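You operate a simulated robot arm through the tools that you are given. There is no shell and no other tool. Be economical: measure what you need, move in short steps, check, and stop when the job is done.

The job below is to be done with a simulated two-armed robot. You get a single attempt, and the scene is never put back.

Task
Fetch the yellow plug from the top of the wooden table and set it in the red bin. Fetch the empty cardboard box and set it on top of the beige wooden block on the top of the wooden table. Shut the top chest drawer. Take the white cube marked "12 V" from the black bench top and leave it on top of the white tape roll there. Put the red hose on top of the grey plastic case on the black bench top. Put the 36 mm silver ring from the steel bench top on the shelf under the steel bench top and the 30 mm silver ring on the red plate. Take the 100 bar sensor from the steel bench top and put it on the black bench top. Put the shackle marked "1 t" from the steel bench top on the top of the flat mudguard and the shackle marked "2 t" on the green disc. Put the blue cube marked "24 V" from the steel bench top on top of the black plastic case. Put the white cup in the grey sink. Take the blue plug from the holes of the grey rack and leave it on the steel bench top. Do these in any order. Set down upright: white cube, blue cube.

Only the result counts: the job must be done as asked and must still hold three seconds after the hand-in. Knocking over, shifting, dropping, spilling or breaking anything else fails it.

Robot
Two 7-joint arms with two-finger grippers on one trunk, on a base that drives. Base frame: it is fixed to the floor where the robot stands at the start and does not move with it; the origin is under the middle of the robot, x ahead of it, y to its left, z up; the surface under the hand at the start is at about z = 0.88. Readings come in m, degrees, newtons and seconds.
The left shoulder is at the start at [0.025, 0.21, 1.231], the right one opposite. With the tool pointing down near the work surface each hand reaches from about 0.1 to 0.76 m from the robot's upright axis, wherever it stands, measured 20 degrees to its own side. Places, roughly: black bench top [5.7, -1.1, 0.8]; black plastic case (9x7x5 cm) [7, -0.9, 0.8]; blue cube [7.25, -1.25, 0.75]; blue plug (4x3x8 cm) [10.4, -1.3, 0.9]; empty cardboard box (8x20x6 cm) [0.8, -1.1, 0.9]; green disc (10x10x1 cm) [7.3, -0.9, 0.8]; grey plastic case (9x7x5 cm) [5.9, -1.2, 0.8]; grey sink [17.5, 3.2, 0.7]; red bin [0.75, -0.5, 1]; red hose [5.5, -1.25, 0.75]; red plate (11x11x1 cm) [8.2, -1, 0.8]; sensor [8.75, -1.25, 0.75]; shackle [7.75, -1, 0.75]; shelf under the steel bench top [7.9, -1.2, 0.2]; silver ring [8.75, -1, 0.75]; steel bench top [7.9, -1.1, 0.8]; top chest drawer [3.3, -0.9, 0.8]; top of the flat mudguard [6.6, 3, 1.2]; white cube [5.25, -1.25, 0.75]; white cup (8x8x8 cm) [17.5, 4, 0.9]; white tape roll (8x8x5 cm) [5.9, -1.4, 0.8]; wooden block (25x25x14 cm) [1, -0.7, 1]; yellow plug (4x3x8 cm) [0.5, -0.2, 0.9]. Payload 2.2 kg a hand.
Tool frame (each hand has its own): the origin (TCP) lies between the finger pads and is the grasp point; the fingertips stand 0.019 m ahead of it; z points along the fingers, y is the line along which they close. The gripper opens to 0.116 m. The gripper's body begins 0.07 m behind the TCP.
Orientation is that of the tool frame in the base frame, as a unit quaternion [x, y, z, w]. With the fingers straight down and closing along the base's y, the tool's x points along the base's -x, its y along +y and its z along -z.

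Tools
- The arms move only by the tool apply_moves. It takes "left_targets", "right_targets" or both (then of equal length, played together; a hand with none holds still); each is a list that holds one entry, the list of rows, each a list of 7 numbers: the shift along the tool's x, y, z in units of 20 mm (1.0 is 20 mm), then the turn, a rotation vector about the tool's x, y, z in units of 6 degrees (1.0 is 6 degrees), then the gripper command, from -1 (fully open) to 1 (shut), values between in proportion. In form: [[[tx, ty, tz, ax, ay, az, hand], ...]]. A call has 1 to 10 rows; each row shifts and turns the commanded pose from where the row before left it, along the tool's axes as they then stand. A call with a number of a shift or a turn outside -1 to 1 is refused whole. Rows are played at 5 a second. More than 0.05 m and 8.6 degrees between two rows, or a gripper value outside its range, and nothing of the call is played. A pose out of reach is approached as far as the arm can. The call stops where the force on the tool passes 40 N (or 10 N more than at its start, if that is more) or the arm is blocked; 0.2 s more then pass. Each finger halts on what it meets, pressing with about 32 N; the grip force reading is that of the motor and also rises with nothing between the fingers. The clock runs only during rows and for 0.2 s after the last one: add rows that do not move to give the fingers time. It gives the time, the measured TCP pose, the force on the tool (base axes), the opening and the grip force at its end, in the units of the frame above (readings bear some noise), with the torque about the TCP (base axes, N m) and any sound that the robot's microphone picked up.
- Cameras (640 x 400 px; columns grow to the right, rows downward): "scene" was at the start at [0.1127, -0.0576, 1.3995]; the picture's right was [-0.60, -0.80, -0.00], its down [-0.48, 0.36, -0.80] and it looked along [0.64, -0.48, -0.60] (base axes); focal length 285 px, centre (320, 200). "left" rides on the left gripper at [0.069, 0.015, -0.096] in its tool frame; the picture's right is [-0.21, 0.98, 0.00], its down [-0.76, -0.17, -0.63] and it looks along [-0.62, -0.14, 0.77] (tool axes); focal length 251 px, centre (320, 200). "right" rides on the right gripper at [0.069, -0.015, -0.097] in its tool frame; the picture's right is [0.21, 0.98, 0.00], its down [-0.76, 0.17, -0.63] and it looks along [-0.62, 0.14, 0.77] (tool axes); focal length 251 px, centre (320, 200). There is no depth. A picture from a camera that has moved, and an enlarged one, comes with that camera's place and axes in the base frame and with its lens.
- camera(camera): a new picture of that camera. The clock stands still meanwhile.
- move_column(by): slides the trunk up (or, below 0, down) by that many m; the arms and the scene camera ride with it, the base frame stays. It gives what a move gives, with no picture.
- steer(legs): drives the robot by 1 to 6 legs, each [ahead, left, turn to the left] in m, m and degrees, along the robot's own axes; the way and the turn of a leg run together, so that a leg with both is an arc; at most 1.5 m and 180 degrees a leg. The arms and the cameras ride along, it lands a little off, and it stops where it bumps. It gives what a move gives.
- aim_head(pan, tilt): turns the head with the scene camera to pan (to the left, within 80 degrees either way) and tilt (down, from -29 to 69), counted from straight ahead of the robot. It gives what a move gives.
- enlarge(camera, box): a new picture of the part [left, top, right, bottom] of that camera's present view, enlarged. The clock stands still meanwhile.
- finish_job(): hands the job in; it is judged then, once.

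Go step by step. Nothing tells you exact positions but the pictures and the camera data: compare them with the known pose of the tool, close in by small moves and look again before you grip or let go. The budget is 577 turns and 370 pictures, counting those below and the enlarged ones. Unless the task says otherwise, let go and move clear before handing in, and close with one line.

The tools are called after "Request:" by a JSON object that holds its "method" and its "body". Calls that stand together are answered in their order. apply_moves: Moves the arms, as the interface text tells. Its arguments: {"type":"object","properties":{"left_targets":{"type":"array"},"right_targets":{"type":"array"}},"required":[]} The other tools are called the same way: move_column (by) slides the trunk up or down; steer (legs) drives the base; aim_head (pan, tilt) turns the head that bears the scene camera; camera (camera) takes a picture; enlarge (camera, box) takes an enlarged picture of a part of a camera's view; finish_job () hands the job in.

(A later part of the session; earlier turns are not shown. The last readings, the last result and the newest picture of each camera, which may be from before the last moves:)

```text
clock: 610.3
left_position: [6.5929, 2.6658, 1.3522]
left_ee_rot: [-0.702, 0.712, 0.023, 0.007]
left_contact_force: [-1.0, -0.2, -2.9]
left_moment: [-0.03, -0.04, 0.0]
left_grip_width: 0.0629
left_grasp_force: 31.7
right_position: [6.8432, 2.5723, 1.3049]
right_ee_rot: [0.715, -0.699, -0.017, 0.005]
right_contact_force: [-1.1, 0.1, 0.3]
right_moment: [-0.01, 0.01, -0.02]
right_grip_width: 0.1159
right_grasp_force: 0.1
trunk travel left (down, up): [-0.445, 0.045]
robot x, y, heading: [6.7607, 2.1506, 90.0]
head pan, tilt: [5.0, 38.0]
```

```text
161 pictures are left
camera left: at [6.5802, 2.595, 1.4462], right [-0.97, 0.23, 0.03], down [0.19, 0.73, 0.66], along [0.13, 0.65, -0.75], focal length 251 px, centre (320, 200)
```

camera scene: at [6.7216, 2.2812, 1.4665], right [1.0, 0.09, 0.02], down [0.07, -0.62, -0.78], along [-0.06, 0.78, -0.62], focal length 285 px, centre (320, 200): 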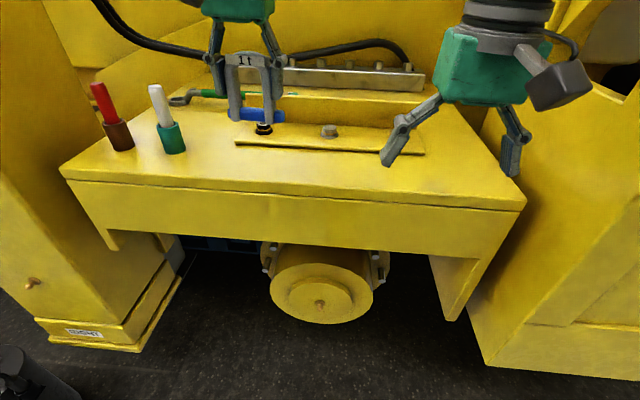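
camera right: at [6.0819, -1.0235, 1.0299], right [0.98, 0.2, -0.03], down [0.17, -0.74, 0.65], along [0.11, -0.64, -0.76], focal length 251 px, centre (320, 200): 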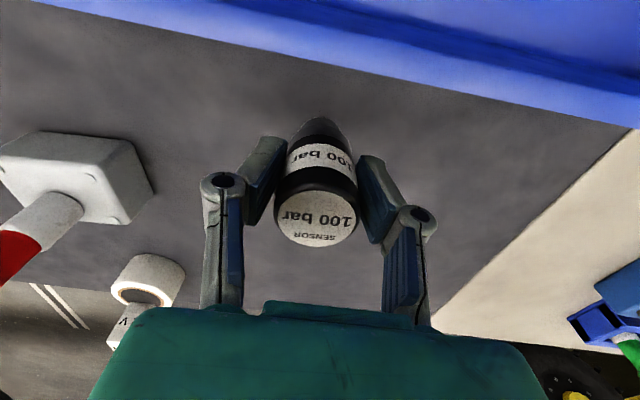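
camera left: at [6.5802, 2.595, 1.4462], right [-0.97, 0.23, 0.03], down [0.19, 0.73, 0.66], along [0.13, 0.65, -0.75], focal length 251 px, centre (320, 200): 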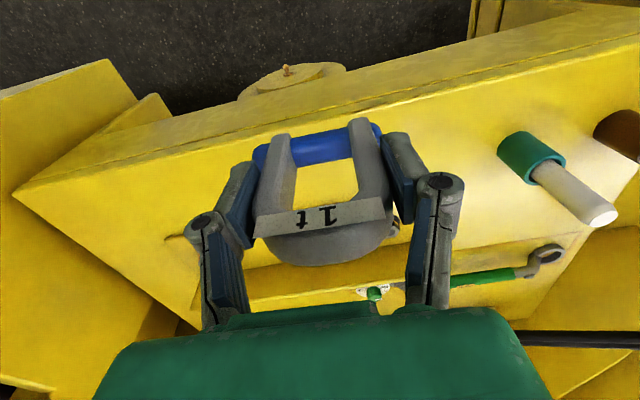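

Good view, but the raised trunk sways. I raise the hand, lower the column 0.12 m to calm it, and let it settle.

Request:
{"method": "apply_moves", "body": {"left_targets": [[[0, 0, -0.9, 0, 0, 0, 1], [0, 0, -0.9, 0, 0, 0, 1], [0, 0, -0.9, 0, 0, 0, 1], [0, 0, -0.9, 0, 0, 0, 1]]], "right_targets": [[[0.5, 0, -0.9, 0, 0, 0, -1], [0.5, 0, -0.9, 0, 0, 0, -1], [0.5, 0, -0.9, 0, 0, 0, -1], [0.5, 0, -0.9, 0, 0, 0, -1]]]}}

Request:
{"method": "move_column", "body": {"by": -0.13}}

Request:
{"method": "aim_head", "body": {"pan": 10, "tilt": 48}}

Request:
{"method": "aim_head", "body": {"pan": 5, "tilt": 38}}

Request:
{"method": "aim_head", "body": {"pan": 10, "tilt": 48}}

Request:
{"method": "aim_head", "body": {"pan": 10, "tilt": 40}}

Request:
{"method": "camera", "body": {"camera": "left"}}

Request:
{"method": "camera", "body": {"camera": "scene"}}

```text
clock: 611.3
left_position: [6.6137, 2.6637, 1.4258]
left_ee_rot: [-0.701, 0.713, 0.026, 0.003]
left_contact_force: [-0.1, -1.0, -2.3]
left_moment: [0.03, 0.0, -0.01]
left_grip_width: 0.0632
left_grasp_force: 32.1
right_position: [6.8648, 2.5316, 1.3741]
right_ee_rot: [0.715, -0.699, -0.019, 0.007]
right_contact_force: [-0.3, -0.2, -0.1]
right_moment: [0.02, -0.02, -0.03]
right_grip_width: 0.116
right_grasp_force: 0.1
trunk travel left (down, up): [-0.445, 0.045]
robot x, y, heading: [6.7641, 2.1542, 90.0]
head pan, tilt: [5.0, 38.0]
```

```text
clock: 612.9
left_position: [6.5232, 2.6646, 1.2888]
left_ee_rot: [-0.704, 0.709, 0.008, 0.024]
left_contact_force: [-3.0, -1.3, -2.7]
left_moment: [0.02, -0.22, -0.01]
left_grip_width: 0.0626
left_grasp_force: 32.0
right_position: [6.7801, 2.5311, 1.2481]
right_ee_rot: [0.716, -0.698, -0.001, -0.014]
right_contact_force: [-1.1, 0.5, -0.4]
right_moment: [0.06, -0.14, 0.06]
right_grip_width: 0.116
right_grasp_force: 0.0
trunk travel left (down, up): [-0.315, 0.175]
robot x, y, heading: [6.7414, 2.1527, 90.1]
head pan, tilt: [5.0, 38.0]
```

```text
clock: 613.6
left_position: [6.5881, 2.6663, 1.2921]
left_ee_rot: [-0.703, 0.711, 0.02, 0.007]
left_contact_force: [1.2, -0.6, -3.5]
left_moment: [-0.04, 0.1, 0.01]
left_grip_width: 0.0626
left_grasp_force: 32.0
right_position: [6.8402, 2.5315, 1.2431]
right_ee_rot: [0.717, -0.697, -0.013, 0.006]
right_contact_force: [0.6, -0.7, 0.7]
right_moment: [0.03, 0.01, -0.03]
right_grip_width: 0.1159
right_grasp_force: 0.1
trunk travel left (down, up): [-0.315, 0.175]
robot x, y, heading: [6.7565, 2.1502, 90.2]
head pan, tilt: [10.0, 48.0]
```

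```text
clock: 614.4
left_position: [6.6573, 2.668, 1.2998]
left_ee_rot: [-0.7, 0.713, 0.038, -0.008]
left_contact_force: [5.5, 1.0, -3.4]
left_moment: [-0.02, 0.31, 0.02]
left_grip_width: 0.0626
left_grasp_force: 32.1
right_position: [6.9076, 2.5346, 1.2412]
right_ee_rot: [0.715, -0.699, -0.03, 0.02]
right_contact_force: [3.1, 0.8, -0.2]
right_moment: [-0.09, 0.26, -0.02]
right_grip_width: 0.116
right_grasp_force: 0.1
trunk travel left (down, up): [-0.315, 0.175]
robot x, y, heading: [6.7722, 2.1498, 90.2]
head pan, tilt: [5.0, 38.0]
```

```text
clock: 615.1
left_position: [6.6198, 2.662, 1.2986]
left_ee_rot: [-0.701, 0.713, 0.03, 0.003]
left_contact_force: [0.2, -0.3, -3.8]
left_moment: [-0.02, 0.08, -0.01]
left_grip_width: 0.0627
left_grasp_force: 31.8
right_position: [6.8713, 2.5311, 1.2439]
right_ee_rot: [0.716, -0.698, -0.023, 0.009]
right_contact_force: [0.8, -0.3, 2.2]
right_moment: [-0.02, -0.02, -0.04]
right_grip_width: 0.1162
right_grasp_force: 0.0
trunk travel left (down, up): [-0.315, 0.175]
robot x, y, heading: [6.7622, 2.1513, 89.9]
head pan, tilt: [10.0, 48.0]
```

```text
clock: 615.8
left_position: [6.5324, 2.6698, 1.2854]
left_ee_rot: [-0.703, 0.711, 0.007, 0.019]
left_contact_force: [-4.2, 0.2, -3.0]
left_moment: [-0.06, -0.26, 0.0]
left_grip_width: 0.0629
left_grasp_force: 32.0
right_position: [6.7866, 2.5344, 1.2453]
right_ee_rot: [0.715, -0.699, 0.0, -0.01]
right_contact_force: [-3.0, 0.3, -0.3]
right_moment: [-0.03, -0.21, 0.01]
right_grip_width: 0.116
right_grasp_force: 0.1
trunk travel left (down, up): [-0.315, 0.175]
robot x, y, heading: [6.746, 2.146, 89.8]
head pan, tilt: [10.0, 40.0]
```

```text
160 pictures are left
camera left: at [6.5157, 2.5979, 1.3788], right [-0.97, 0.23, -0.01], down [0.16, 0.73, 0.66], along [0.16, 0.64, -0.75], focal length 251 px, centre (320, 200)
```

left: 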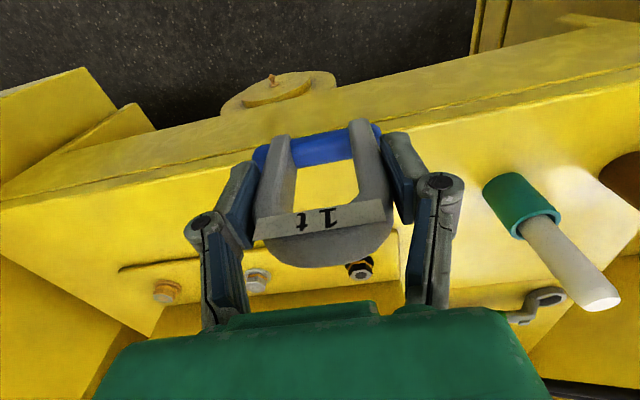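

```text
159 pictures are left
camera scene: at [6.6699, 2.2805, 1.3314], right [0.98, 0.17, 0.04], down [0.15, -0.64, -0.76], along [-0.1, 0.75, -0.65], focal length 285 px, centre (320, 200)
```

scene: 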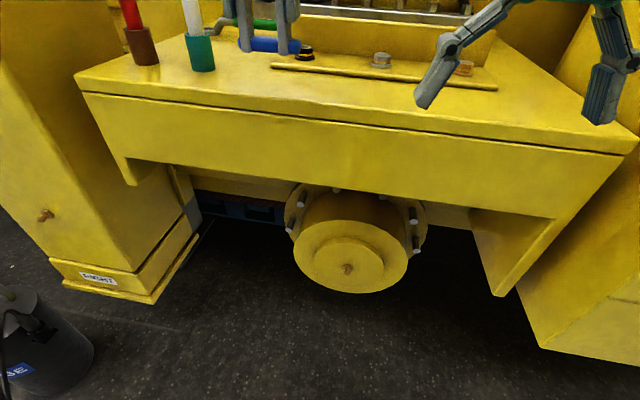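

The sway is larger here. I lower the trunk a bit more (raising the hand to compensate) and wait without moving the head.

Request:
{"method": "apply_moves", "body": {"left_targets": [[[0, 0, -0.5, 0, 0, 0, 1], [0, 0, -0.5, 0, 0, 0, 1], [0, 0, -0.5, 0, 0, 0, 1], [0, 0, -0.5, 0, 0, 0, 1], [0, 0, -0.5, 0, 0, 0, 1]]]}}

Request:
{"method": "move_column", "body": {"by": -0.09}}

Request:
{"method": "apply_moves", "body": {"right_targets": [[[0, 0, 0, 0, 0, 0, -1], [0, 0, 0, 0, 0, 0, -1], [0, 0, 0, 0, 0, 0, -1], [0, 0, 0, 0, 0, 0, -1], [0, 0, 0, 0, 0, 0, -1], [0, 0, 0, 0, 0, 0, -1], [0, 0, 0, 0, 0, 0, -1], [0, 0, 0, 0, 0, 0, -1], [0, 0, 0, 0, 0, 0, -1], [0, 0, 0, 0, 0, 0, -1]]]}}

Request:
{"method": "apply_moves", "body": {"right_targets": [[[0, 0, 0, 0, 0, 0, -1], [0, 0, 0, 0, 0, 0, -1], [0, 0, 0, 0, 0, 0, -1], [0, 0, 0, 0, 0, 0, -1], [0, 0, 0, 0, 0, 0, -1], [0, 0, 0, 0, 0, 0, -1], [0, 0, 0, 0, 0, 0, -1], [0, 0, 0, 0, 0, 0, -1], [0, 0, 0, 0, 0, 0, -1], [0, 0, 0, 0, 0, 0, -1]]]}}

Request:
{"method": "apply_moves", "body": {"right_targets": [[[0, 0, 0, 0, 0, 0, -1], [0, 0, 0, 0, 0, 0, -1], [0, 0, 0, 0, 0, 0, -1], [0, 0, 0, 0, 0, 0, -1]]]}}

Request:
{"method": "apply_moves", "body": {"right_targets": [[[0, 0, 0, 0, 0, 0, -1], [0, 0, 0, 0, 0, 0, -1], [0, 0, 0, 0, 0, 0, -1], [0, 0, 0, 0, 0, 0, -1]]]}}

```text
clock: 617.2
left_position: [6.681, 2.6609, 1.3524]
left_ee_rot: [-0.698, 0.715, 0.042, -0.012]
left_contact_force: [4.4, 1.6, -3.9]
left_moment: [-0.06, 0.25, 0.0]
left_grip_width: 0.0629
left_grasp_force: 31.8
right_position: [6.9231, 2.5306, 1.2413]
right_ee_rot: [0.713, -0.699, -0.036, 0.023]
right_contact_force: [2.3, 0.5, 0.6]
right_moment: [-0.06, 0.2, 0.01]
right_grip_width: 0.1161
right_grasp_force: 0.1
trunk travel left (down, up): [-0.315, 0.175]
robot x, y, heading: [6.7722, 2.1541, 90.0]
head pan, tilt: [10.0, 40.0]
stopped in row 5 (left hand): the arm was blocked; the commanded pose is now the measured one
```

```text
clock: 618.4
left_position: [6.5677, 2.6592, 1.2551]
left_ee_rot: [-0.703, 0.711, 0.016, 0.016]
left_contact_force: [-3.7, 0.1, -2.0]
left_moment: [-0.04, -0.23, 0.01]
left_grip_width: 0.0627
left_grasp_force: 32.7
right_position: [6.822, 2.5303, 1.1588]
right_ee_rot: [0.716, -0.698, -0.01, -0.005]
right_contact_force: [-2.2, -0.1, -0.4]
right_moment: [0.02, -0.21, 0.0]
right_grip_width: 0.1159
right_grasp_force: 0.0
trunk travel left (down, up): [-0.225, 0.265]
robot x, y, heading: [6.7536, 2.1516, 90.5]
head pan, tilt: [10.0, 40.0]
```

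```text
clock: 620.8
left_position: [6.6514, 2.659, 1.2598]
left_ee_rot: [-0.697, 0.716, 0.033, -0.002]
left_contact_force: [-0.5, -0.1, -4.9]
left_moment: [-0.04, -0.03, -0.01]
left_grip_width: 0.0632
left_grasp_force: 31.9
right_position: [6.8967, 2.5279, 1.1565]
right_ee_rot: [0.713, -0.701, -0.029, 0.011]
right_contact_force: [0.8, -0.4, 0.0]
right_moment: [-0.01, -0.01, 0.02]
right_grip_width: 0.1161
right_grasp_force: 0.1
trunk travel left (down, up): [-0.225, 0.265]
robot x, y, heading: [6.7771, 2.1591, 90.3]
head pan, tilt: [10.0, 40.0]
stopped in row 10 (right hand): the arm was blocked; the commanded pose is now the measured one
```

```text
clock: 623.0
left_position: [6.6612, 2.6574, 1.2595]
left_ee_rot: [-0.697, 0.716, 0.035, -0.004]
left_contact_force: [1.1, -0.3, -4.8]
left_moment: [-0.05, 0.03, 0.02]
left_grip_width: 0.063
left_grasp_force: 32.0
right_position: [6.9048, 2.5307, 1.1506]
right_ee_rot: [0.713, -0.7, -0.024, 0.02]
right_contact_force: [0.3, 0.5, -0.7]
right_moment: [0.01, 0.07, 0.04]
right_grip_width: 0.1161
right_grasp_force: 0.0
trunk travel left (down, up): [-0.225, 0.265]
robot x, y, heading: [6.7853, 2.1516, 90.0]
head pan, tilt: [10.0, 40.0]
```

```text
clock: 624.2
left_position: [6.6815, 2.6556, 1.2633]
left_ee_rot: [-0.695, 0.718, 0.04, -0.006]
left_contact_force: [1.1, 0.5, -4.1]
left_moment: [-0.07, -0.01, -0.04]
left_grip_width: 0.0626
left_grasp_force: 32.5
right_position: [6.9229, 2.5283, 1.1541]
right_ee_rot: [0.711, -0.702, -0.031, 0.022]
right_contact_force: [0.4, -0.8, 0.6]
right_moment: [-0.01, 0.03, -0.01]
right_grip_width: 0.1159
right_grasp_force: 0.0
trunk travel left (down, up): [-0.225, 0.265]
robot x, y, heading: [6.7882, 2.1561, 90.0]
head pan, tilt: [10.0, 40.0]
stopped in row 4 (right hand): the arm was blocked; the commanded pose is now the measured one
```

```text
clock: 625.2
left_position: [6.6377, 2.6552, 1.2585]
left_ee_rot: [-0.697, 0.717, 0.03, 0.004]
left_contact_force: [-1.7, 0.6, -3.6]
left_moment: [-0.04, -0.17, -0.01]
left_grip_width: 0.0629
left_grasp_force: 32.2
right_position: [6.8838, 2.5261, 1.1566]
right_ee_rot: [0.712, -0.701, -0.022, 0.01]
right_contact_force: [-0.9, -0.2, -0.8]
right_moment: [0.03, -0.11, 0.03]
right_grip_width: 0.1161
right_grasp_force: 0.0
trunk travel left (down, up): [-0.225, 0.265]
robot x, y, heading: [6.7834, 2.1548, 89.9]
head pan, tilt: [10.0, 40.0]
```

Request:
{"method": "aim_head", "body": {"pan": 10, "tilt": 44}}

Request:
{"method": "aim_head", "body": {"pan": 10, "tilt": 40}}

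Request:
{"method": "aim_head", "body": {"pan": 10, "tilt": 44}}

Request:
{"method": "aim_head", "body": {"pan": 10, "tilt": 40}}

Request:
{"method": "aim_head", "body": {"pan": 10, "tilt": 44}}

Request:
{"method": "aim_head", "body": {"pan": 10, "tilt": 40}}

```text
clock: 625.9
left_position: [6.7009, 2.6561, 1.263]
left_ee_rot: [-0.693, 0.719, 0.045, -0.011]
left_contact_force: [2.4, 0.1, -4.6]
left_moment: [-0.03, 0.18, 0.03]
left_grip_width: 0.0626
left_grasp_force: 32.0
right_position: [6.9409, 2.5274, 1.1516]
right_ee_rot: [0.71, -0.702, -0.035, 0.026]
right_contact_force: [1.6, -0.2, -0.2]
right_moment: [0.01, 0.11, -0.01]
right_grip_width: 0.1159
right_grasp_force: 0.1
trunk travel left (down, up): [-0.225, 0.265]
robot x, y, heading: [6.7935, 2.1548, 90.3]
head pan, tilt: [10.0, 44.0]
```

```text
clock: 626.5
left_position: [6.6987, 2.6552, 1.2616]
left_ee_rot: [-0.693, 0.72, 0.044, -0.009]
left_contact_force: [2.3, 0.6, -4.6]
left_moment: [-0.01, 0.14, -0.03]
left_grip_width: 0.0627
left_grasp_force: 31.5
right_position: [6.939, 2.5288, 1.1478]
right_ee_rot: [0.71, -0.703, -0.03, 0.031]
right_contact_force: [0.8, 0.3, -0.6]
right_moment: [0.01, 0.1, -0.03]
right_grip_width: 0.1161
right_grasp_force: 0.1
trunk travel left (down, up): [-0.225, 0.265]
robot x, y, heading: [6.7899, 2.1564, 90.2]
head pan, tilt: [10.0, 40.0]
```

```text
clock: 627.2
left_position: [6.6305, 2.6558, 1.258]
left_ee_rot: [-0.698, 0.716, 0.027, 0.007]
left_contact_force: [-3.2, 0.3, -3.4]
left_moment: [-0.05, -0.13, 0.01]
left_grip_width: 0.0629
left_grasp_force: 32.3
right_position: [6.8772, 2.5294, 1.1527]
right_ee_rot: [0.712, -0.702, -0.014, 0.012]
right_contact_force: [-1.1, 0.0, -0.7]
right_moment: [-0.03, -0.09, -0.01]
right_grip_width: 0.1157
right_grasp_force: 0.0
trunk travel left (down, up): [-0.225, 0.265]
robot x, y, heading: [6.7787, 2.1546, 90.1]
head pan, tilt: [10.0, 44.0]
```

```text
clock: 627.8
left_position: [6.6274, 2.6553, 1.2596]
left_ee_rot: [-0.698, 0.715, 0.027, 0.008]
left_contact_force: [-2.9, -0.2, -3.2]
left_moment: [-0.04, -0.2, 0.0]
left_grip_width: 0.0626
left_grasp_force: 31.8
right_position: [6.8734, 2.5271, 1.1569]
right_ee_rot: [0.713, -0.7, -0.02, 0.006]
right_contact_force: [-1.4, -0.6, 0.4]
right_moment: [-0.03, -0.08, -0.01]
right_grip_width: 0.1162
right_grasp_force: 0.1
trunk travel left (down, up): [-0.225, 0.265]
robot x, y, heading: [6.7827, 2.1543, 90.1]
head pan, tilt: [10.0, 40.0]
```

```text
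clock: 628.5
left_position: [6.6994, 2.6558, 1.2629]
left_ee_rot: [-0.695, 0.718, 0.043, -0.009]
left_contact_force: [1.4, 1.2, -5.4]
left_moment: [-0.07, 0.08, -0.03]
left_grip_width: 0.0626
left_grasp_force: 32.5
right_position: [6.9406, 2.5269, 1.1511]
right_ee_rot: [0.711, -0.702, -0.035, 0.025]
right_contact_force: [1.0, -0.5, -0.5]
right_moment: [0.02, 0.09, 0.02]
right_grip_width: 0.1157
right_grasp_force: 0.0
trunk travel left (down, up): [-0.225, 0.265]
robot x, y, heading: [6.7919, 2.1545, 90.2]
head pan, tilt: [10.0, 44.0]
```

```text
clock: 629.1
left_position: [6.71, 2.6542, 1.2631]
left_ee_rot: [-0.693, 0.72, 0.047, -0.013]
left_contact_force: [2.4, 0.1, -5.0]
left_moment: [-0.04, 0.14, 0.01]
left_grip_width: 0.0628
left_grasp_force: 32.2
right_position: [6.9485, 2.5287, 1.1461]
right_ee_rot: [0.709, -0.703, -0.032, 0.033]
right_contact_force: [1.5, 0.6, -0.1]
right_moment: [-0.02, 0.1, -0.04]
right_grip_width: 0.1162
right_grasp_force: 0.1
trunk travel left (down, up): [-0.225, 0.265]
robot x, y, heading: [6.7972, 2.1552, 90.0]
head pan, tilt: [10.0, 40.0]
```

The sway persists, so I'll use gentle contact on the plate to damp it. First I reach forward to y≈2.765.

Request:
{"method": "apply_moves", "body": {"left_targets": [[[-0.7, 0.2, 0, 0, 0, 0, 1], [-0.7, 0.2, 0, 0, 0, 0, 1], [-0.7, 0.2, 0, 0, 0, 0, 1], [-0.7, 0.2, 0, 0, 0, 0, 1], [-0.7, 0.2, 0, 0, 0, 0, 1], [-0.7, 0.2, 0, 0, 0, 0, 1], [-0.7, 0.2, 0, 0, 0, 0, 1], [-0.5, 0.2, 0, 0, 0, 0, 1]]]}}

Request:
{"method": "camera", "body": {"camera": "left"}}

Request:
{"method": "camera", "body": {"camera": "scene"}}

```text
clock: 631.1
left_position: [6.682, 2.7511, 1.2731]
left_ee_rot: [-0.691, 0.721, 0.043, -0.01]
left_contact_force: [0.4, 2.0, -4.0]
left_moment: [-0.13, 0.03, -0.01]
left_grip_width: 0.0629
left_grasp_force: 32.1
left hand out of reach, approached as far as the arm can: row 7, 8
right_position: [6.9416, 2.5277, 1.1481]
right_ee_rot: [0.71, -0.703, -0.03, 0.03]
right_contact_force: [1.3, 0.4, 0.7]
right_moment: [-0.01, 0.05, 0.04]
right_grip_width: 0.116
right_grasp_force: 0.1
trunk travel left (down, up): [-0.225, 0.265]
robot x, y, heading: [6.795, 2.1544, 90.2]
head pan, tilt: [10.0, 40.0]
stopped in row 8 (left hand): the arm was blocked; the commanded pose is now the measured one
```

```text
158 pictures are left
camera left: at [6.6717, 2.6797, 1.3676], right [-0.96, 0.25, 0.08], down [0.24, 0.72, 0.65], along [0.11, 0.65, -0.75], focal length 251 px, centre (320, 200)
```

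left: 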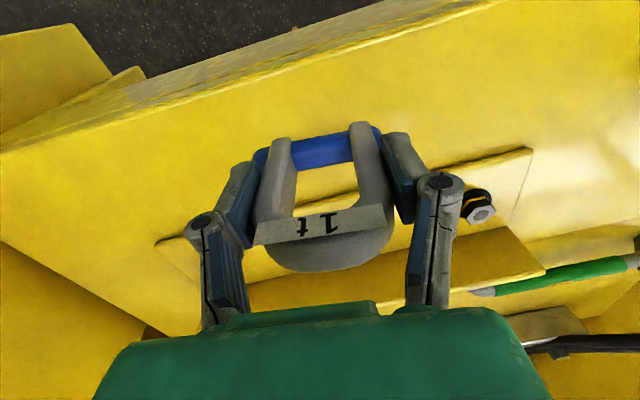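

```text
157 pictures are left
camera scene: at [6.8143, 2.2859, 1.2438], right [0.98, 0.17, -0.03], down [0.09, -0.64, -0.76], along [-0.15, 0.75, -0.64], focal length 285 px, centre (320, 200)
```

scene: 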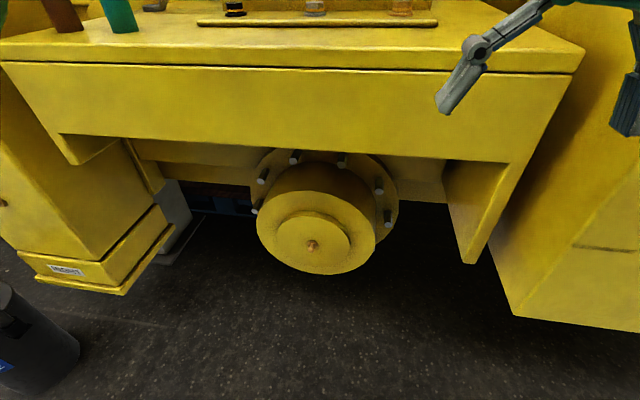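

The landing spot is on the free strip. I lower slowly to contact.

Request:
{"method": "apply_moves", "body": {"left_targets": [[[0, 0, 0.4, 0, 0, 0, 1], [0, 0, 0.4, 0, 0, 0, 1], [0, 0, 0.4, 0, 0, 0, 1], [0, 0, 0.4, 0, 0, 0, 1], [0, 0, 0.3, 0, 0, 0, 1], [0, 0, 0.3, 0, 0, 0, 1], [0, 0, 0.2, 0, 0, 0, 1]]]}}

Request:
{"method": "camera", "body": {"camera": "left"}}

```text
clock: 632.9
left_position: [6.6503, 2.7428, 1.2256]
left_ee_rot: [-0.691, 0.722, 0.037, 0.004]
left_contact_force: [-2.3, 0.1, -3.9]
left_moment: [-0.04, -0.13, -0.01]
left_grip_width: 0.0627
left_grasp_force: 31.8
right_position: [6.9171, 2.5236, 1.1507]
right_ee_rot: [0.71, -0.704, -0.019, 0.022]
right_contact_force: [-0.7, -0.4, 0.6]
right_moment: [0.01, -0.11, -0.02]
right_grip_width: 0.1159
right_grasp_force: 0.1
trunk travel left (down, up): [-0.225, 0.265]
robot x, y, heading: [6.7991, 2.1562, 90.1]
head pan, tilt: [10.0, 40.0]
stopped in row 7 (left hand): the arm was blocked; the commanded pose is now the measured one
```

```text
156 pictures are left
camera left: at [6.6378, 2.6706, 1.317], right [-0.97, 0.25, 0.06], down [0.23, 0.71, 0.67], along [0.13, 0.66, -0.74], focal length 251 px, centre (320, 200)
```

left: 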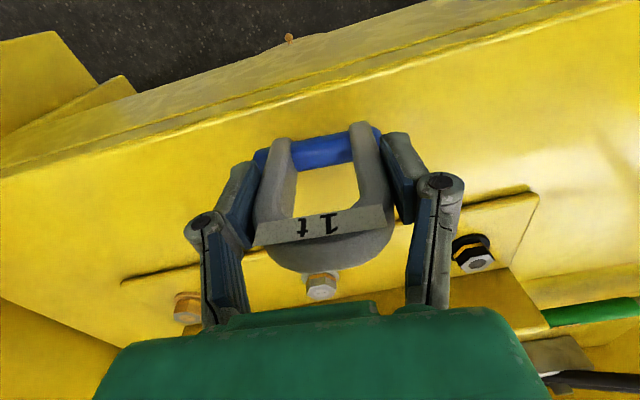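

Request:
{"method": "apply_moves", "body": {"left_targets": [[[0, 0, 0.2, 0.2, 0.5, 0, 1], [0, 0, 0.25, 0, 0, 0, 1], [0, 0, 0.25, 0, 0, 0, 1], [0, 0, 0.25, 0, 0, 0, 1], [0, 0, 0.25, 0, 0, 0, 1]]]}}

```text
clock: 634.1
left_position: [6.6575, 2.7384, 1.2034]
left_ee_rot: [-0.693, 0.721, 0.017, -0.008]
left_contact_force: [-7.3, -0.8, 30.4]
left_moment: [0.35, -0.52, 0.09]
left_grip_width: 0.063
left_grasp_force: 32.7
right_position: [6.9263, 2.5223, 1.1495]
right_ee_rot: [0.709, -0.705, -0.021, 0.026]
right_contact_force: [-0.6, 0.1, 0.0]
right_moment: [0.0, -0.02, 0.03]
right_grip_width: 0.1159
right_grasp_force: 0.1
trunk travel left (down, up): [-0.225, 0.265]
robot x, y, heading: [6.808, 2.1577, 90.0]
head pan, tilt: [10.0, 40.0]
```

Contact. I hold still to let friction calm the sway.

Request:
{"method": "apply_moves", "body": {"left_targets": [[[0, 0, 0, 0, 0, 0, 1], [0, 0, 0, 0, 0, 0, 1], [0, 0, 0, 0, 0, 0, 1], [0, 0, 0, 0, 0, 0, 1], [0, 0, 0, 0, 0, 0, 1], [0, 0, 0, 0, 0, 0, 1]]]}}

Request:
{"method": "apply_moves", "body": {"left_targets": [[[0, 0, 0, 0, 0, 0, 1], [0, 0, 0, 0, 0, 0, 1], [0, 0, 0, 0, 0, 0, 1], [0, 0, 0, 0, 0, 0, 1]]]}}

Request:
{"method": "camera", "body": {"camera": "left"}}

```text
clock: 635.5
left_position: [6.67, 2.7414, 1.2021]
left_ee_rot: [-0.689, 0.724, 0.015, -0.008]
left_contact_force: [10.5, 1.7, 30.3]
left_moment: [0.43, -1.74, -0.12]
left_grip_width: 0.0635
left_grasp_force: 32.1
right_position: [6.9333, 2.5216, 1.1509]
right_ee_rot: [0.708, -0.705, -0.025, 0.025]
right_contact_force: [0.2, -0.6, 0.5]
right_moment: [0.02, -0.04, 0.0]
right_grip_width: 0.1159
right_grasp_force: 0.0
trunk travel left (down, up): [-0.225, 0.265]
robot x, y, heading: [6.8056, 2.153, 89.8]
head pan, tilt: [10.0, 40.0]
```

```text
clock: 636.5
left_position: [6.6699, 2.7392, 1.203]
left_ee_rot: [-0.69, 0.723, 0.017, -0.01]
left_contact_force: [8.1, -1.4, 29.5]
left_moment: [0.33, -1.49, -0.16]
left_grip_width: 0.0637
left_grasp_force: 31.9
right_position: [6.9338, 2.5214, 1.151]
right_ee_rot: [0.709, -0.704, -0.025, 0.026]
right_contact_force: [-0.2, 1.5, -0.2]
right_moment: [0.02, -0.02, -0.01]
right_grip_width: 0.1161
right_grasp_force: 0.2
trunk travel left (down, up): [-0.225, 0.265]
robot x, y, heading: [6.804, 2.1575, 90.3]
head pan, tilt: [10.0, 40.0]
```

```text
155 pictures are left
camera left: at [6.6554, 2.672, 1.2987], right [-0.97, 0.26, 0.04], down [0.22, 0.74, 0.63], along [0.13, 0.62, -0.77], focal length 251 px, centre (320, 200)
```

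left: 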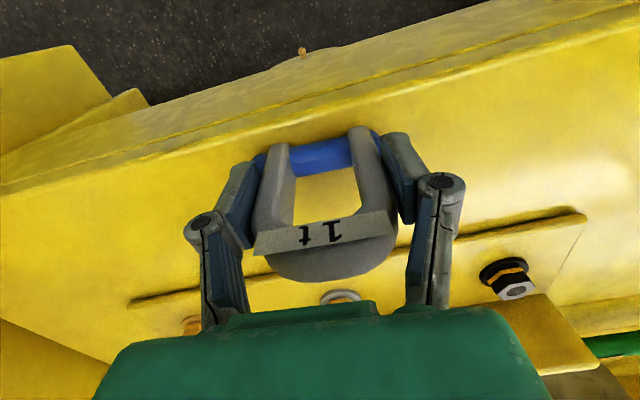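

Calm now. I release and rise promptly.

Request:
{"method": "apply_moves", "body": {"left_targets": [[[0, 0, -0.15, 0, 0, 0, 1], [0, 0, 0, 0, 0, 0, -0.5], [0, 0, -0.3, 0, 0, 0, -1], [0, 0, -1, 0, 0, 0, -1], [0, 0, -1, 0, 0, 0, -1], [0, 0, -1, 0, 0, 0, -1], [0, 0, -1, 0, 0, 0, -1], [0.3, 0, -1, 0, 0, 0, -1], [0.5, 0, -0.5, 0, 0, 0, -1]]]}}

Request:
{"method": "camera", "body": {"camera": "left"}}

```text
clock: 638.5
left_position: [6.6701, 2.7258, 1.2782]
left_ee_rot: [-0.692, 0.722, 0.015, -0.011]
left_contact_force: [0.2, -1.2, 1.3]
left_moment: [0.06, -0.01, 0.02]
left_grip_width: 0.1161
left_grasp_force: 0.1
left hand out of reach, approached as far as the arm can: row 6, 7, 8
right_position: [6.9318, 2.5229, 1.148]
right_ee_rot: [0.708, -0.705, -0.021, 0.028]
right_contact_force: [0.0, -0.9, 0.6]
right_moment: [0.02, 0.01, 0.04]
right_grip_width: 0.116
right_grasp_force: 0.1
trunk travel left (down, up): [-0.225, 0.265]
robot x, y, heading: [6.8066, 2.1539, 90.3]
head pan, tilt: [10.0, 40.0]
```

```text
154 pictures are left
camera left: at [6.6567, 2.6582, 1.3744], right [-0.97, 0.26, 0.04], down [0.22, 0.74, 0.63], along [0.13, 0.62, -0.78], focal length 251 px, centre (320, 200)
```

left: 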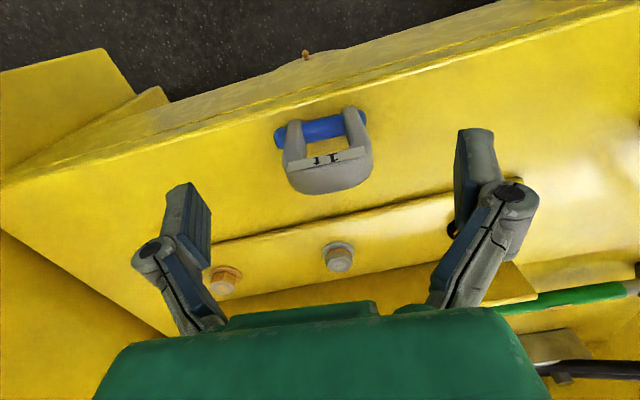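

The shackle stands on the mudguard. I lift via the column and back away.

Request:
{"method": "move_column", "body": {"by": 0.12}}

Request:
{"method": "steer", "body": {"legs": [[-0.5, 0, 0]]}}

Request:
{"method": "aim_head", "body": {"pan": 0, "tilt": 25}}

Request:
{"method": "camera", "body": {"camera": "scene"}}

```text
clock: 640.0
left_position: [6.6702, 2.7273, 1.3975]
left_ee_rot: [-0.691, 0.723, 0.015, -0.012]
left_contact_force: [0.0, 0.3, 0.0]
left_moment: [-0.04, -0.01, -0.02]
left_grip_width: 0.1161
left_grasp_force: 0.1
right_position: [6.932, 2.5242, 1.2675]
right_ee_rot: [0.708, -0.705, -0.021, 0.029]
right_contact_force: [-0.4, -0.7, 0.4]
right_moment: [0.0, 0.01, 0.03]
right_grip_width: 0.1159
right_grasp_force: 0.0
trunk travel left (down, up): [-0.345, 0.145]
robot x, y, heading: [6.8065, 2.155, 90.0]
head pan, tilt: [10.0, 40.0]
```

```text
clock: 643.0
left_position: [6.6702, 2.2261, 1.3972]
left_ee_rot: [-0.691, 0.722, 0.016, -0.012]
left_contact_force: [-0.8, 0.4, -0.5]
left_moment: [0.04, -0.03, 0.02]
left_grip_width: 0.116
left_grasp_force: 0.0
right_position: [6.9322, 2.0232, 1.2665]
right_ee_rot: [0.709, -0.705, -0.021, 0.03]
right_contact_force: [-0.1, -0.6, 0.0]
right_moment: [-0.03, 0.0, -0.04]
right_grip_width: 0.1163
right_grasp_force: 0.1
trunk travel left (down, up): [-0.345, 0.145]
robot x, y, heading: [6.8041, 1.6573, 89.9]
head pan, tilt: [10.0, 40.0]
```

```text
clock: 643.7
left_position: [6.6714, 2.2224, 1.4006]
left_ee_rot: [-0.692, 0.722, 0.017, -0.012]
left_contact_force: [-0.3, 0.1, 1.1]
left_moment: [0.01, 0.02, -0.01]
left_grip_width: 0.116
left_grasp_force: 0.1
right_position: [6.9336, 2.0184, 1.2655]
right_ee_rot: [0.707, -0.706, -0.019, 0.03]
right_contact_force: [-0.3, -0.5, -0.2]
right_moment: [-0.01, -0.03, 0.0]
right_grip_width: 0.1158
right_grasp_force: 0.0
trunk travel left (down, up): [-0.345, 0.145]
robot x, y, heading: [6.8072, 1.6571, 90.0]
head pan, tilt: [0.0, 25.0]
```

```text
153 pictures are left
camera scene: at [6.8055, 1.7896, 1.3877], right [1.0, 0.0, 0.0], down [0.0, -0.43, -0.9], along [0.0, 0.9, -0.43], focal length 285 px, centre (320, 200)
```

scene: 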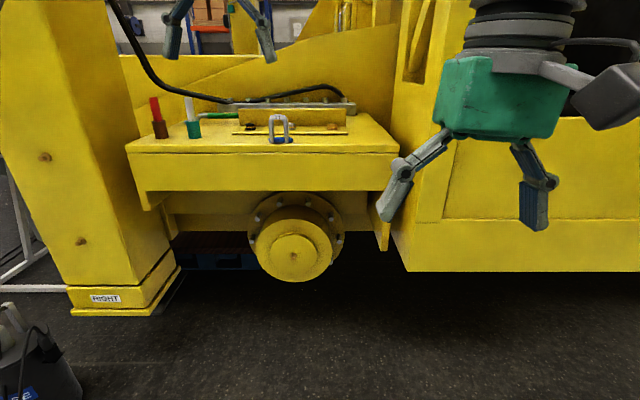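

All good. I lower the column, turn to face +x and look along the lane towards the sink.

Request:
{"method": "apply_moves", "body": {"left_targets": [[[1, 0.3, 0.5, 0, 0, 0, -1], [1, 0.3, 0.5, 0, 0, 0, -1], [1, 0.3, 0.5, 0, 0, 0, -1], [1, 0.3, 0.5, 0, 0, 0, -1], [1, 0.3, 0.5, 0, 0, 0, -1], [1, 0.3, 0.5, 0, 0, 0, -1], [1, 0.3, 0.5, 0, 0, 0, -1], [1, 0.3, 0.5, 0, 0, 0, -1]]]}}

Request:
{"method": "move_column", "body": {"by": -0.2}}

Request:
{"method": "steer", "body": {"legs": [[0, 0, -90]]}}

Request:
{"method": "aim_head", "body": {"pan": 0, "tilt": 12}}

Request:
{"method": "camera", "body": {"camera": "scene"}}

```text
clock: 645.5
left_position: [6.6074, 2.0644, 1.3195]
left_ee_rot: [-0.691, 0.722, 0.017, -0.009]
left_contact_force: [-0.5, 0.3, -0.2]
left_moment: [0.03, -0.02, 0.0]
left_grip_width: 0.1162
left_grasp_force: 0.1
right_position: [6.9281, 2.0192, 1.2664]
right_ee_rot: [0.708, -0.705, -0.019, 0.029]
right_contact_force: [-0.8, 0.2, -0.2]
right_moment: [0.0, -0.02, -0.01]
right_grip_width: 0.1159
right_grasp_force: 0.1
trunk travel left (down, up): [-0.345, 0.145]
robot x, y, heading: [6.8036, 1.6551, 90.0]
head pan, tilt: [0.0, 25.0]
```

```text
clock: 647.7
left_position: [6.6105, 2.0643, 1.1179]
left_ee_rot: [-0.691, 0.722, 0.016, -0.011]
left_contact_force: [-0.2, 0.6, 0.0]
left_moment: [-0.01, 0.0, -0.01]
left_grip_width: 0.1157
left_grasp_force: 0.2
right_position: [6.9322, 2.0189, 1.066]
right_ee_rot: [0.709, -0.705, -0.019, 0.029]
right_contact_force: [0.3, 0.9, -0.5]
right_moment: [0.0, 0.01, 0.0]
right_grip_width: 0.1158
right_grasp_force: 0.0
trunk travel left (down, up): [-0.145, 0.345]
robot x, y, heading: [6.8045, 1.6523, 89.9]
head pan, tilt: [0.0, 25.0]
```

```text
clock: 652.0
left_position: [7.2182, 1.8458, 1.1184]
left_ee_rot: [0.027, 0.999, 0.02, 0.004]
left_contact_force: [-0.1, -0.5, -0.6]
left_moment: [-0.01, -0.02, -0.02]
left_grip_width: 0.1161
left_grasp_force: 0.0
right_position: [7.17, 1.5248, 1.0661]
right_ee_rot: [0.001, 0.999, 0.034, -0.007]
right_contact_force: [0.6, 0.0, -0.9]
right_moment: [-0.03, 0.02, -0.04]
right_grip_width: 0.1161
right_grasp_force: 0.2
trunk travel left (down, up): [-0.145, 0.345]
robot x, y, heading: [6.8056, 1.6563, -0.5]
head pan, tilt: [0.0, 25.0]
```

```text
clock: 652.7
left_position: [7.2169, 1.8454, 1.1201]
left_ee_rot: [0.027, 0.999, 0.019, 0.005]
left_contact_force: [-0.4, -0.3, 0.2]
left_moment: [-0.01, 0.01, 0.0]
left_grip_width: 0.1159
left_grasp_force: 0.1
right_position: [7.1656, 1.5249, 1.0649]
right_ee_rot: [0.002, 0.999, 0.034, -0.008]
right_contact_force: [0.3, -0.1, -0.4]
right_moment: [0.06, -0.04, -0.04]
right_grip_width: 0.1158
right_grasp_force: 0.0
trunk travel left (down, up): [-0.145, 0.345]
robot x, y, heading: [6.8051, 1.6551, -0.5]
head pan, tilt: [0.0, 12.0]
```

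```text
152 pictures are left
camera scene: at [6.9394, 1.654, 1.2089], right [-0.01, -1.0, 0.0], down [-0.21, 0.0, -0.98], along [0.98, -0.01, -0.21], focal length 285 px, centre (320, 200)
```

scene: 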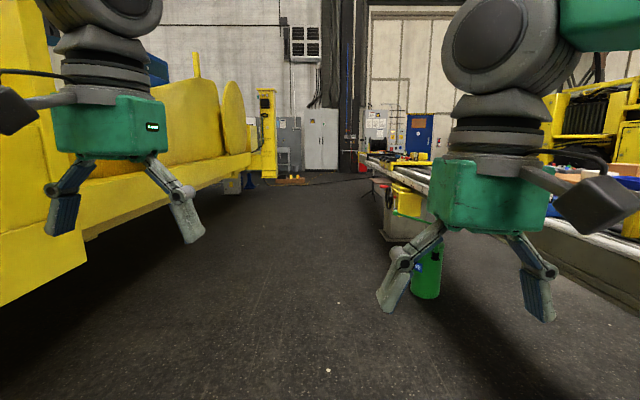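

The lane is clear. I drive along it towards +x.

Request:
{"method": "steer", "body": {"legs": [[1.5, 0.03, 0.5], [1.5, 0, 0], [1.5, 0, 0], [1.4, 0, 0]]}}

Request:
{"method": "aim_head", "body": {"pan": 15, "tilt": 12}}

Request:
{"method": "camera", "body": {"camera": "scene"}}

```text
refused: leg 1 is longer than a leg can be; nothing moved
```

```text
clock: 653.5
left_position: [7.2153, 1.8452, 1.1203]
left_ee_rot: [0.027, 0.999, 0.019, 0.005]
left_contact_force: [0.7, -0.7, 0.0]
left_moment: [0.03, 0.02, -0.03]
left_grip_width: 0.1159
left_grasp_force: 0.0
right_position: [7.1671, 1.5241, 1.0652]
right_ee_rot: [0.002, 0.999, 0.034, -0.009]
right_contact_force: [0.6, -0.3, -0.4]
right_moment: [0.0, -0.03, 0.0]
right_grip_width: 0.1162
right_grasp_force: 0.1
trunk travel left (down, up): [-0.145, 0.345]
robot x, y, heading: [6.8079, 1.6526, -0.4]
head pan, tilt: [15.0, 12.0]
```

```text
151 pictures are left
camera scene: at [6.9364, 1.6781, 1.2089], right [0.25, -0.97, 0.0], down [-0.2, -0.05, -0.98], along [0.95, 0.24, -0.21], focal length 285 px, centre (320, 200)
```

scene: 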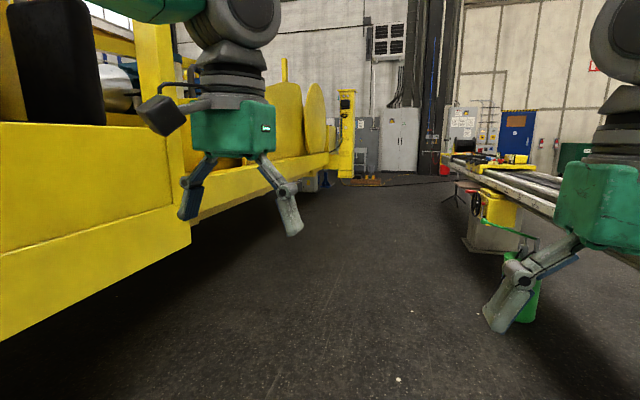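

Request:
{"method": "steer", "body": {"legs": [[1.45, 0.03, 0.5], [1.5, 0, 0], [1.5, 0, 0], [1.4, 0, 0]]}}

Request:
{"method": "aim_head", "body": {"pan": 20, "tilt": 12}}

Request:
{"method": "camera", "body": {"camera": "scene"}}

```text
clock: 681.3
left_position: [13.0556, 1.9122, 1.1189]
left_ee_rot: [0.02, 1.0, 0.019, 0.005]
left_contact_force: [0.6, -0.3, 0.3]
left_moment: [0.0, 0.05, -0.04]
left_grip_width: 0.1161
left_grasp_force: 0.1
right_position: [13.0105, 1.5912, 1.0655]
right_ee_rot: [-0.004, 0.999, 0.035, -0.009]
right_contact_force: [-0.1, 0.1, -0.8]
right_moment: [0.01, 0.02, -0.02]
right_grip_width: 0.116
right_grasp_force: 0.1
trunk travel left (down, up): [-0.145, 0.345]
robot x, y, heading: [12.6451, 1.7196, 0.7]
head pan, tilt: [15.0, 12.0]
```

```text
clock: 681.9
left_position: [13.0532, 1.9116, 1.1207]
left_ee_rot: [0.02, 1.0, 0.019, 0.006]
left_contact_force: [-0.4, 0.5, 0.2]
left_moment: [0.03, 0.0, 0.03]
left_grip_width: 0.116
left_grasp_force: 0.0
right_position: [13.0099, 1.5917, 1.0635]
right_ee_rot: [-0.005, 0.999, 0.034, -0.011]
right_contact_force: [-0.3, -0.2, -0.4]
right_moment: [-0.02, -0.01, 0.03]
right_grip_width: 0.1161
right_grasp_force: 0.0
trunk travel left (down, up): [-0.145, 0.345]
robot x, y, heading: [12.6457, 1.7184, 0.3]
head pan, tilt: [20.0, 12.0]
```

```text
150 pictures are left
camera scene: at [12.7755, 1.7494, 1.2089], right [0.35, -0.94, 0.0], down [-0.2, -0.07, -0.98], along [0.92, 0.34, -0.21], focal length 285 px, centre (320, 200)
```

scene: 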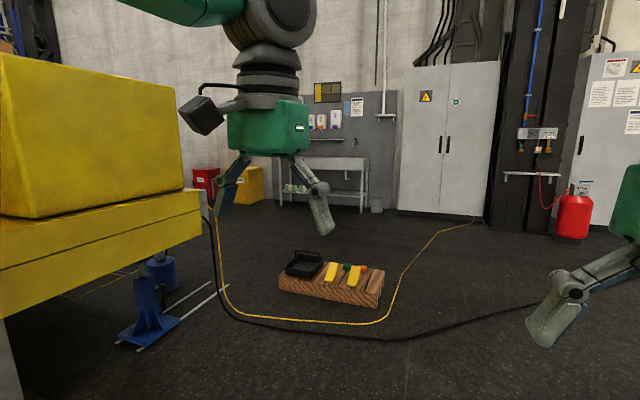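

The sink bench stands by the far wall; a tool box on the floor lies in between (about (14.7, 2.4)). I pass to its right.

Request:
{"method": "steer", "body": {"legs": [[0.8, -0.5, 0], [1.2, 0, 0], [1.2, 0, 0]]}}

Request:
{"method": "aim_head", "body": {"pan": 45, "tilt": 15}}

Request:
{"method": "camera", "body": {"camera": "scene"}}

```text
clock: 698.1
left_position: [16.2353, 1.4556, 1.1201]
left_ee_rot: [0.02, 1.0, 0.019, 0.005]
left_contact_force: [0.2, -0.6, -0.2]
left_moment: [0.03, 0.02, -0.01]
left_grip_width: 0.1162
left_grasp_force: 0.0
right_position: [16.1935, 1.1328, 1.0636]
right_ee_rot: [-0.005, 0.999, 0.034, -0.01]
right_contact_force: [0.5, 0.1, -0.2]
right_moment: [-0.01, 0.01, 0.01]
right_grip_width: 0.116
right_grasp_force: 0.0
trunk travel left (down, up): [-0.145, 0.345]
robot x, y, heading: [15.8267, 1.2565, 0.6]
head pan, tilt: [20.0, 12.0]
```

```text
clock: 699.0
left_position: [16.2341, 1.4556, 1.1202]
left_ee_rot: [0.02, 1.0, 0.019, 0.007]
left_contact_force: [0.4, 0.6, 0.3]
left_moment: [0.01, -0.01, -0.04]
left_grip_width: 0.1159
left_grasp_force: 0.0
right_position: [16.1925, 1.1351, 1.0642]
right_ee_rot: [-0.005, 0.999, 0.034, -0.012]
right_contact_force: [0.5, 0.5, 0.1]
right_moment: [-0.02, -0.04, 0.0]
right_grip_width: 0.116
right_grasp_force: 0.0
trunk travel left (down, up): [-0.145, 0.345]
robot x, y, heading: [15.832, 1.257, 0.4]
head pan, tilt: [45.0, 15.0]
```

```text
149 pictures are left
camera scene: at [15.9361, 1.3255, 1.2041], right [0.71, -0.7, 0.0], down [-0.18, -0.18, -0.97], along [0.68, 0.69, -0.26], focal length 285 px, centre (320, 200)
```

scene: 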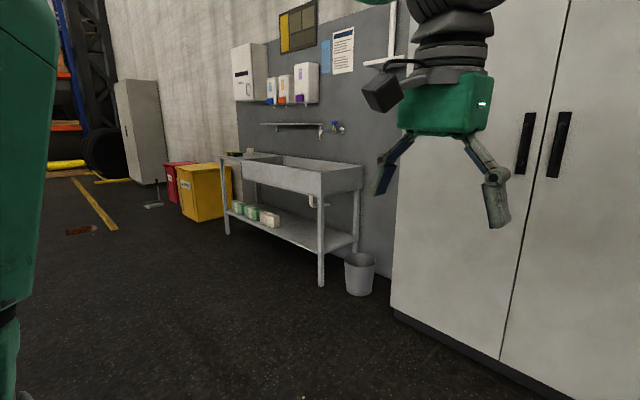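

I strafe left in front of the sink.

Request:
{"method": "steer", "body": {"legs": [[0.1, 1.1, 0], [0.2, 1.2, 0]]}}

Request:
{"method": "aim_head", "body": {"pan": 5, "tilt": 25}}

Request:
{"method": "camera", "body": {"camera": "scene"}}

```text
clock: 710.5
left_position: [16.5043, 3.7686, 1.1227]
left_ee_rot: [0.012, 1.0, 0.021, 0.006]
left_contact_force: [0.7, -0.6, 0.0]
left_moment: [0.06, -0.01, 0.01]
left_grip_width: 0.1161
left_grasp_force: 0.0
right_position: [16.4666, 3.4464, 1.0621]
right_ee_rot: [-0.012, 0.999, 0.037, -0.012]
right_contact_force: [-0.2, 0.4, 0.3]
right_moment: [0.05, 0.01, 0.0]
right_grip_width: 0.116
right_grasp_force: 0.0
trunk travel left (down, up): [-0.145, 0.345]
robot x, y, heading: [16.1022, 3.5672, 1.4]
head pan, tilt: [45.0, 15.0]
```

```text
clock: 711.5
left_position: [16.5031, 3.7744, 1.1227]
left_ee_rot: [0.013, 1.0, 0.019, 0.006]
left_contact_force: [0.3, 0.1, -0.2]
left_moment: [-0.01, -0.01, 0.0]
left_grip_width: 0.1161
left_grasp_force: 0.1
right_position: [16.464, 3.4529, 1.0626]
right_ee_rot: [-0.012, 0.999, 0.033, -0.014]
right_contact_force: [-0.3, -0.3, 0.1]
right_moment: [-0.02, -0.03, -0.04]
right_grip_width: 0.1159
right_grasp_force: 0.1
trunk travel left (down, up): [-0.145, 0.345]
robot x, y, heading: [16.0996, 3.5731, 1.1]
head pan, tilt: [5.0, 25.0]
```

```text
148 pictures are left
camera scene: at [16.235, 3.5831, 1.1878], right [0.11, -0.99, 0.0], down [-0.42, -0.05, -0.91], along [0.9, 0.1, -0.42], focal length 285 px, centre (320, 200)
```

scene: 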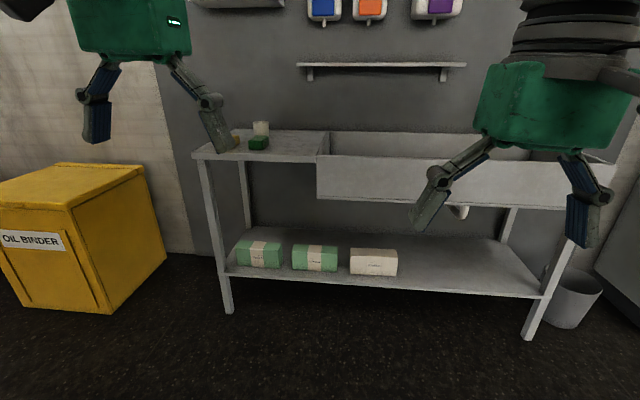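

White cup is on the drain board at about (17.45, 3.98); the basin is to the right. I drive up with the left hand towards the cup.

Request:
{"method": "steer", "body": {"legs": [[0.7, 0.17, -1.1]]}}

Request:
{"method": "camera", "body": {"camera": "left"}}

Request:
{"method": "aim_head", "body": {"pan": 10, "tilt": 38}}

Request:
{"method": "camera", "body": {"camera": "scene"}}

```text
clock: 715.5
left_position: [17.2209, 3.9291, 1.1216]
left_ee_rot: [0.028, 0.999, 0.019, 0.006]
left_contact_force: [-0.2, -0.2, -0.6]
left_moment: [0.01, 0.04, 0.03]
left_grip_width: 0.1161
left_grasp_force: 0.1
right_position: [17.1714, 3.6098, 1.062]
right_ee_rot: [0.005, 0.999, 0.035, -0.012]
right_contact_force: [0.5, -0.2, -0.1]
right_moment: [-0.01, 0.05, -0.03]
right_grip_width: 0.116
right_grasp_force: 0.1
trunk travel left (down, up): [-0.145, 0.345]
robot x, y, heading: [16.8137, 3.7444, -0.7]
head pan, tilt: [5.0, 25.0]
```

```text
147 pictures are left
camera left: at [17.1524, 3.9459, 1.2174], right [0.27, 0.96, 0.04], down [0.74, -0.23, 0.63], along [0.62, -0.14, -0.77], focal length 251 px, centre (320, 200)
```

left: 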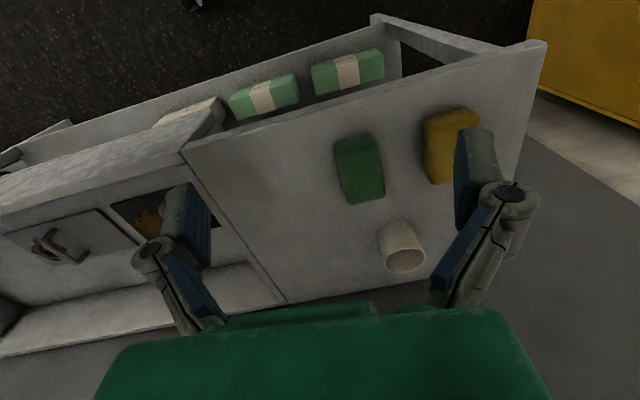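

```text
clock: 716.3
left_position: [17.2193, 3.9315, 1.1214]
left_ee_rot: [0.029, 0.999, 0.02, 0.007]
left_contact_force: [-0.4, 0.2, -0.3]
left_moment: [-0.01, 0.01, -0.01]
left_grip_width: 0.1159
left_grasp_force: 0.0
right_position: [17.171, 3.6102, 1.0614]
right_ee_rot: [0.005, 0.999, 0.035, -0.014]
right_contact_force: [-0.1, -0.2, 0.4]
right_moment: [-0.01, 0.0, 0.02]
right_grip_width: 0.1163
right_grasp_force: 0.0
trunk travel left (down, up): [-0.145, 0.345]
robot x, y, heading: [16.8145, 3.7425, -0.7]
head pan, tilt: [10.0, 38.0]
```

```text
146 pictures are left
camera scene: at [16.9405, 3.7555, 1.1676], right [0.16, -0.99, 0.0], down [-0.61, -0.1, -0.79], along [0.78, 0.13, -0.62], focal length 285 px, centre (320, 200)
```

scene: 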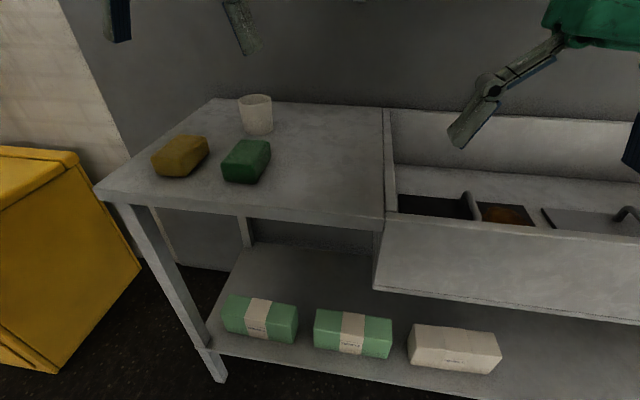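

Cup rim centre is at (17.56, 4.005, 0.943). I drive in a bit more and bring the left hand over it.

Request:
{"method": "steer", "body": {"legs": [[0.11, 0.02, 0.7]]}}

Request:
{"method": "apply_moves", "body": {"left_targets": [[[-1, 0.3, 0.3, 0, 0.2, 0, -1], [-1, 0.3, 0.3, 0, 0, 0, -1], [-1, 0.3, 0.3, 0, 0, 0, -1], [-1, 0.3, 0.3, 0, 0, 0, -1], [-1, 0.3, 0.3, 0, 0, 0, -1], [-1, 0.3, 0.3, 0, 0, 0, -1], [-1, 0.3, 0.3, 0, 0, 0, -1], [-1, 0.3, 0.3, 0, 0, 0, -1], [0, 0, 0, 0, 0, 0, -1], [0, 0, 0, 0, 0, 0, -1]]]}}

Request:
{"method": "camera", "body": {"camera": "left"}}

Request:
{"method": "camera", "body": {"camera": "scene"}}

```text
clock: 717.5
left_position: [17.3296, 3.9462, 1.1232]
left_ee_rot: [0.024, 0.999, 0.022, 0.007]
left_contact_force: [0.6, 0.6, 0.0]
left_moment: [0.01, 0.06, 0.02]
left_grip_width: 0.116
left_grasp_force: 0.1
right_position: [17.2867, 3.6261, 1.0618]
right_ee_rot: [-0.001, 0.999, 0.037, -0.015]
right_contact_force: [0.7, -0.4, 0.4]
right_moment: [0.02, 0.01, 0.01]
right_grip_width: 0.1162
right_grasp_force: 0.1
trunk travel left (down, up): [-0.145, 0.345]
robot x, y, heading: [16.9299, 3.7606, 0.1]
head pan, tilt: [10.0, 38.0]
```

```text
clock: 719.7
left_position: [17.4916, 3.9963, 1.0768]
left_ee_rot: [0.022, 1.0, 0.02, -0.002]
left_contact_force: [0.1, 0.6, -0.6]
left_moment: [-0.02, 0.0, 0.01]
left_grip_width: 0.116
left_grasp_force: 0.1
right_position: [17.2837, 3.6317, 1.0609]
right_ee_rot: [-0.001, 0.999, 0.035, -0.017]
right_contact_force: [0.6, 0.5, -0.1]
right_moment: [0.0, -0.04, -0.02]
right_grip_width: 0.1162
right_grasp_force: 0.2
trunk travel left (down, up): [-0.145, 0.345]
robot x, y, heading: [16.9308, 3.7577, -0.2]
head pan, tilt: [10.0, 38.0]
```

```text
145 pictures are left
camera left: at [17.4232, 4.0113, 1.1731], right [0.26, 0.96, 0.04], down [0.75, -0.23, 0.62], along [0.61, -0.13, -0.78], focal length 251 px, centre (320, 200)
```

left: 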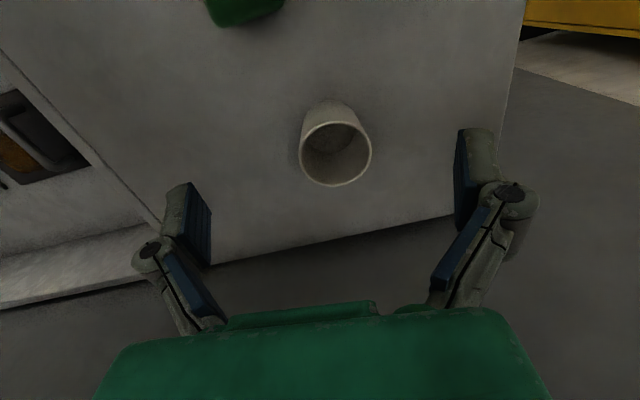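

```text
144 pictures are left
camera scene: at [17.0538, 3.775, 1.1673], right [0.17, -0.98, 0.0], down [-0.61, -0.11, -0.79], along [0.77, 0.14, -0.62], focal length 285 px, centre (320, 200)
```

scene: 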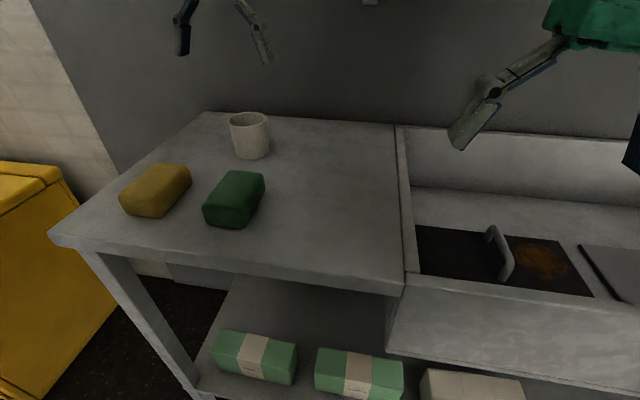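

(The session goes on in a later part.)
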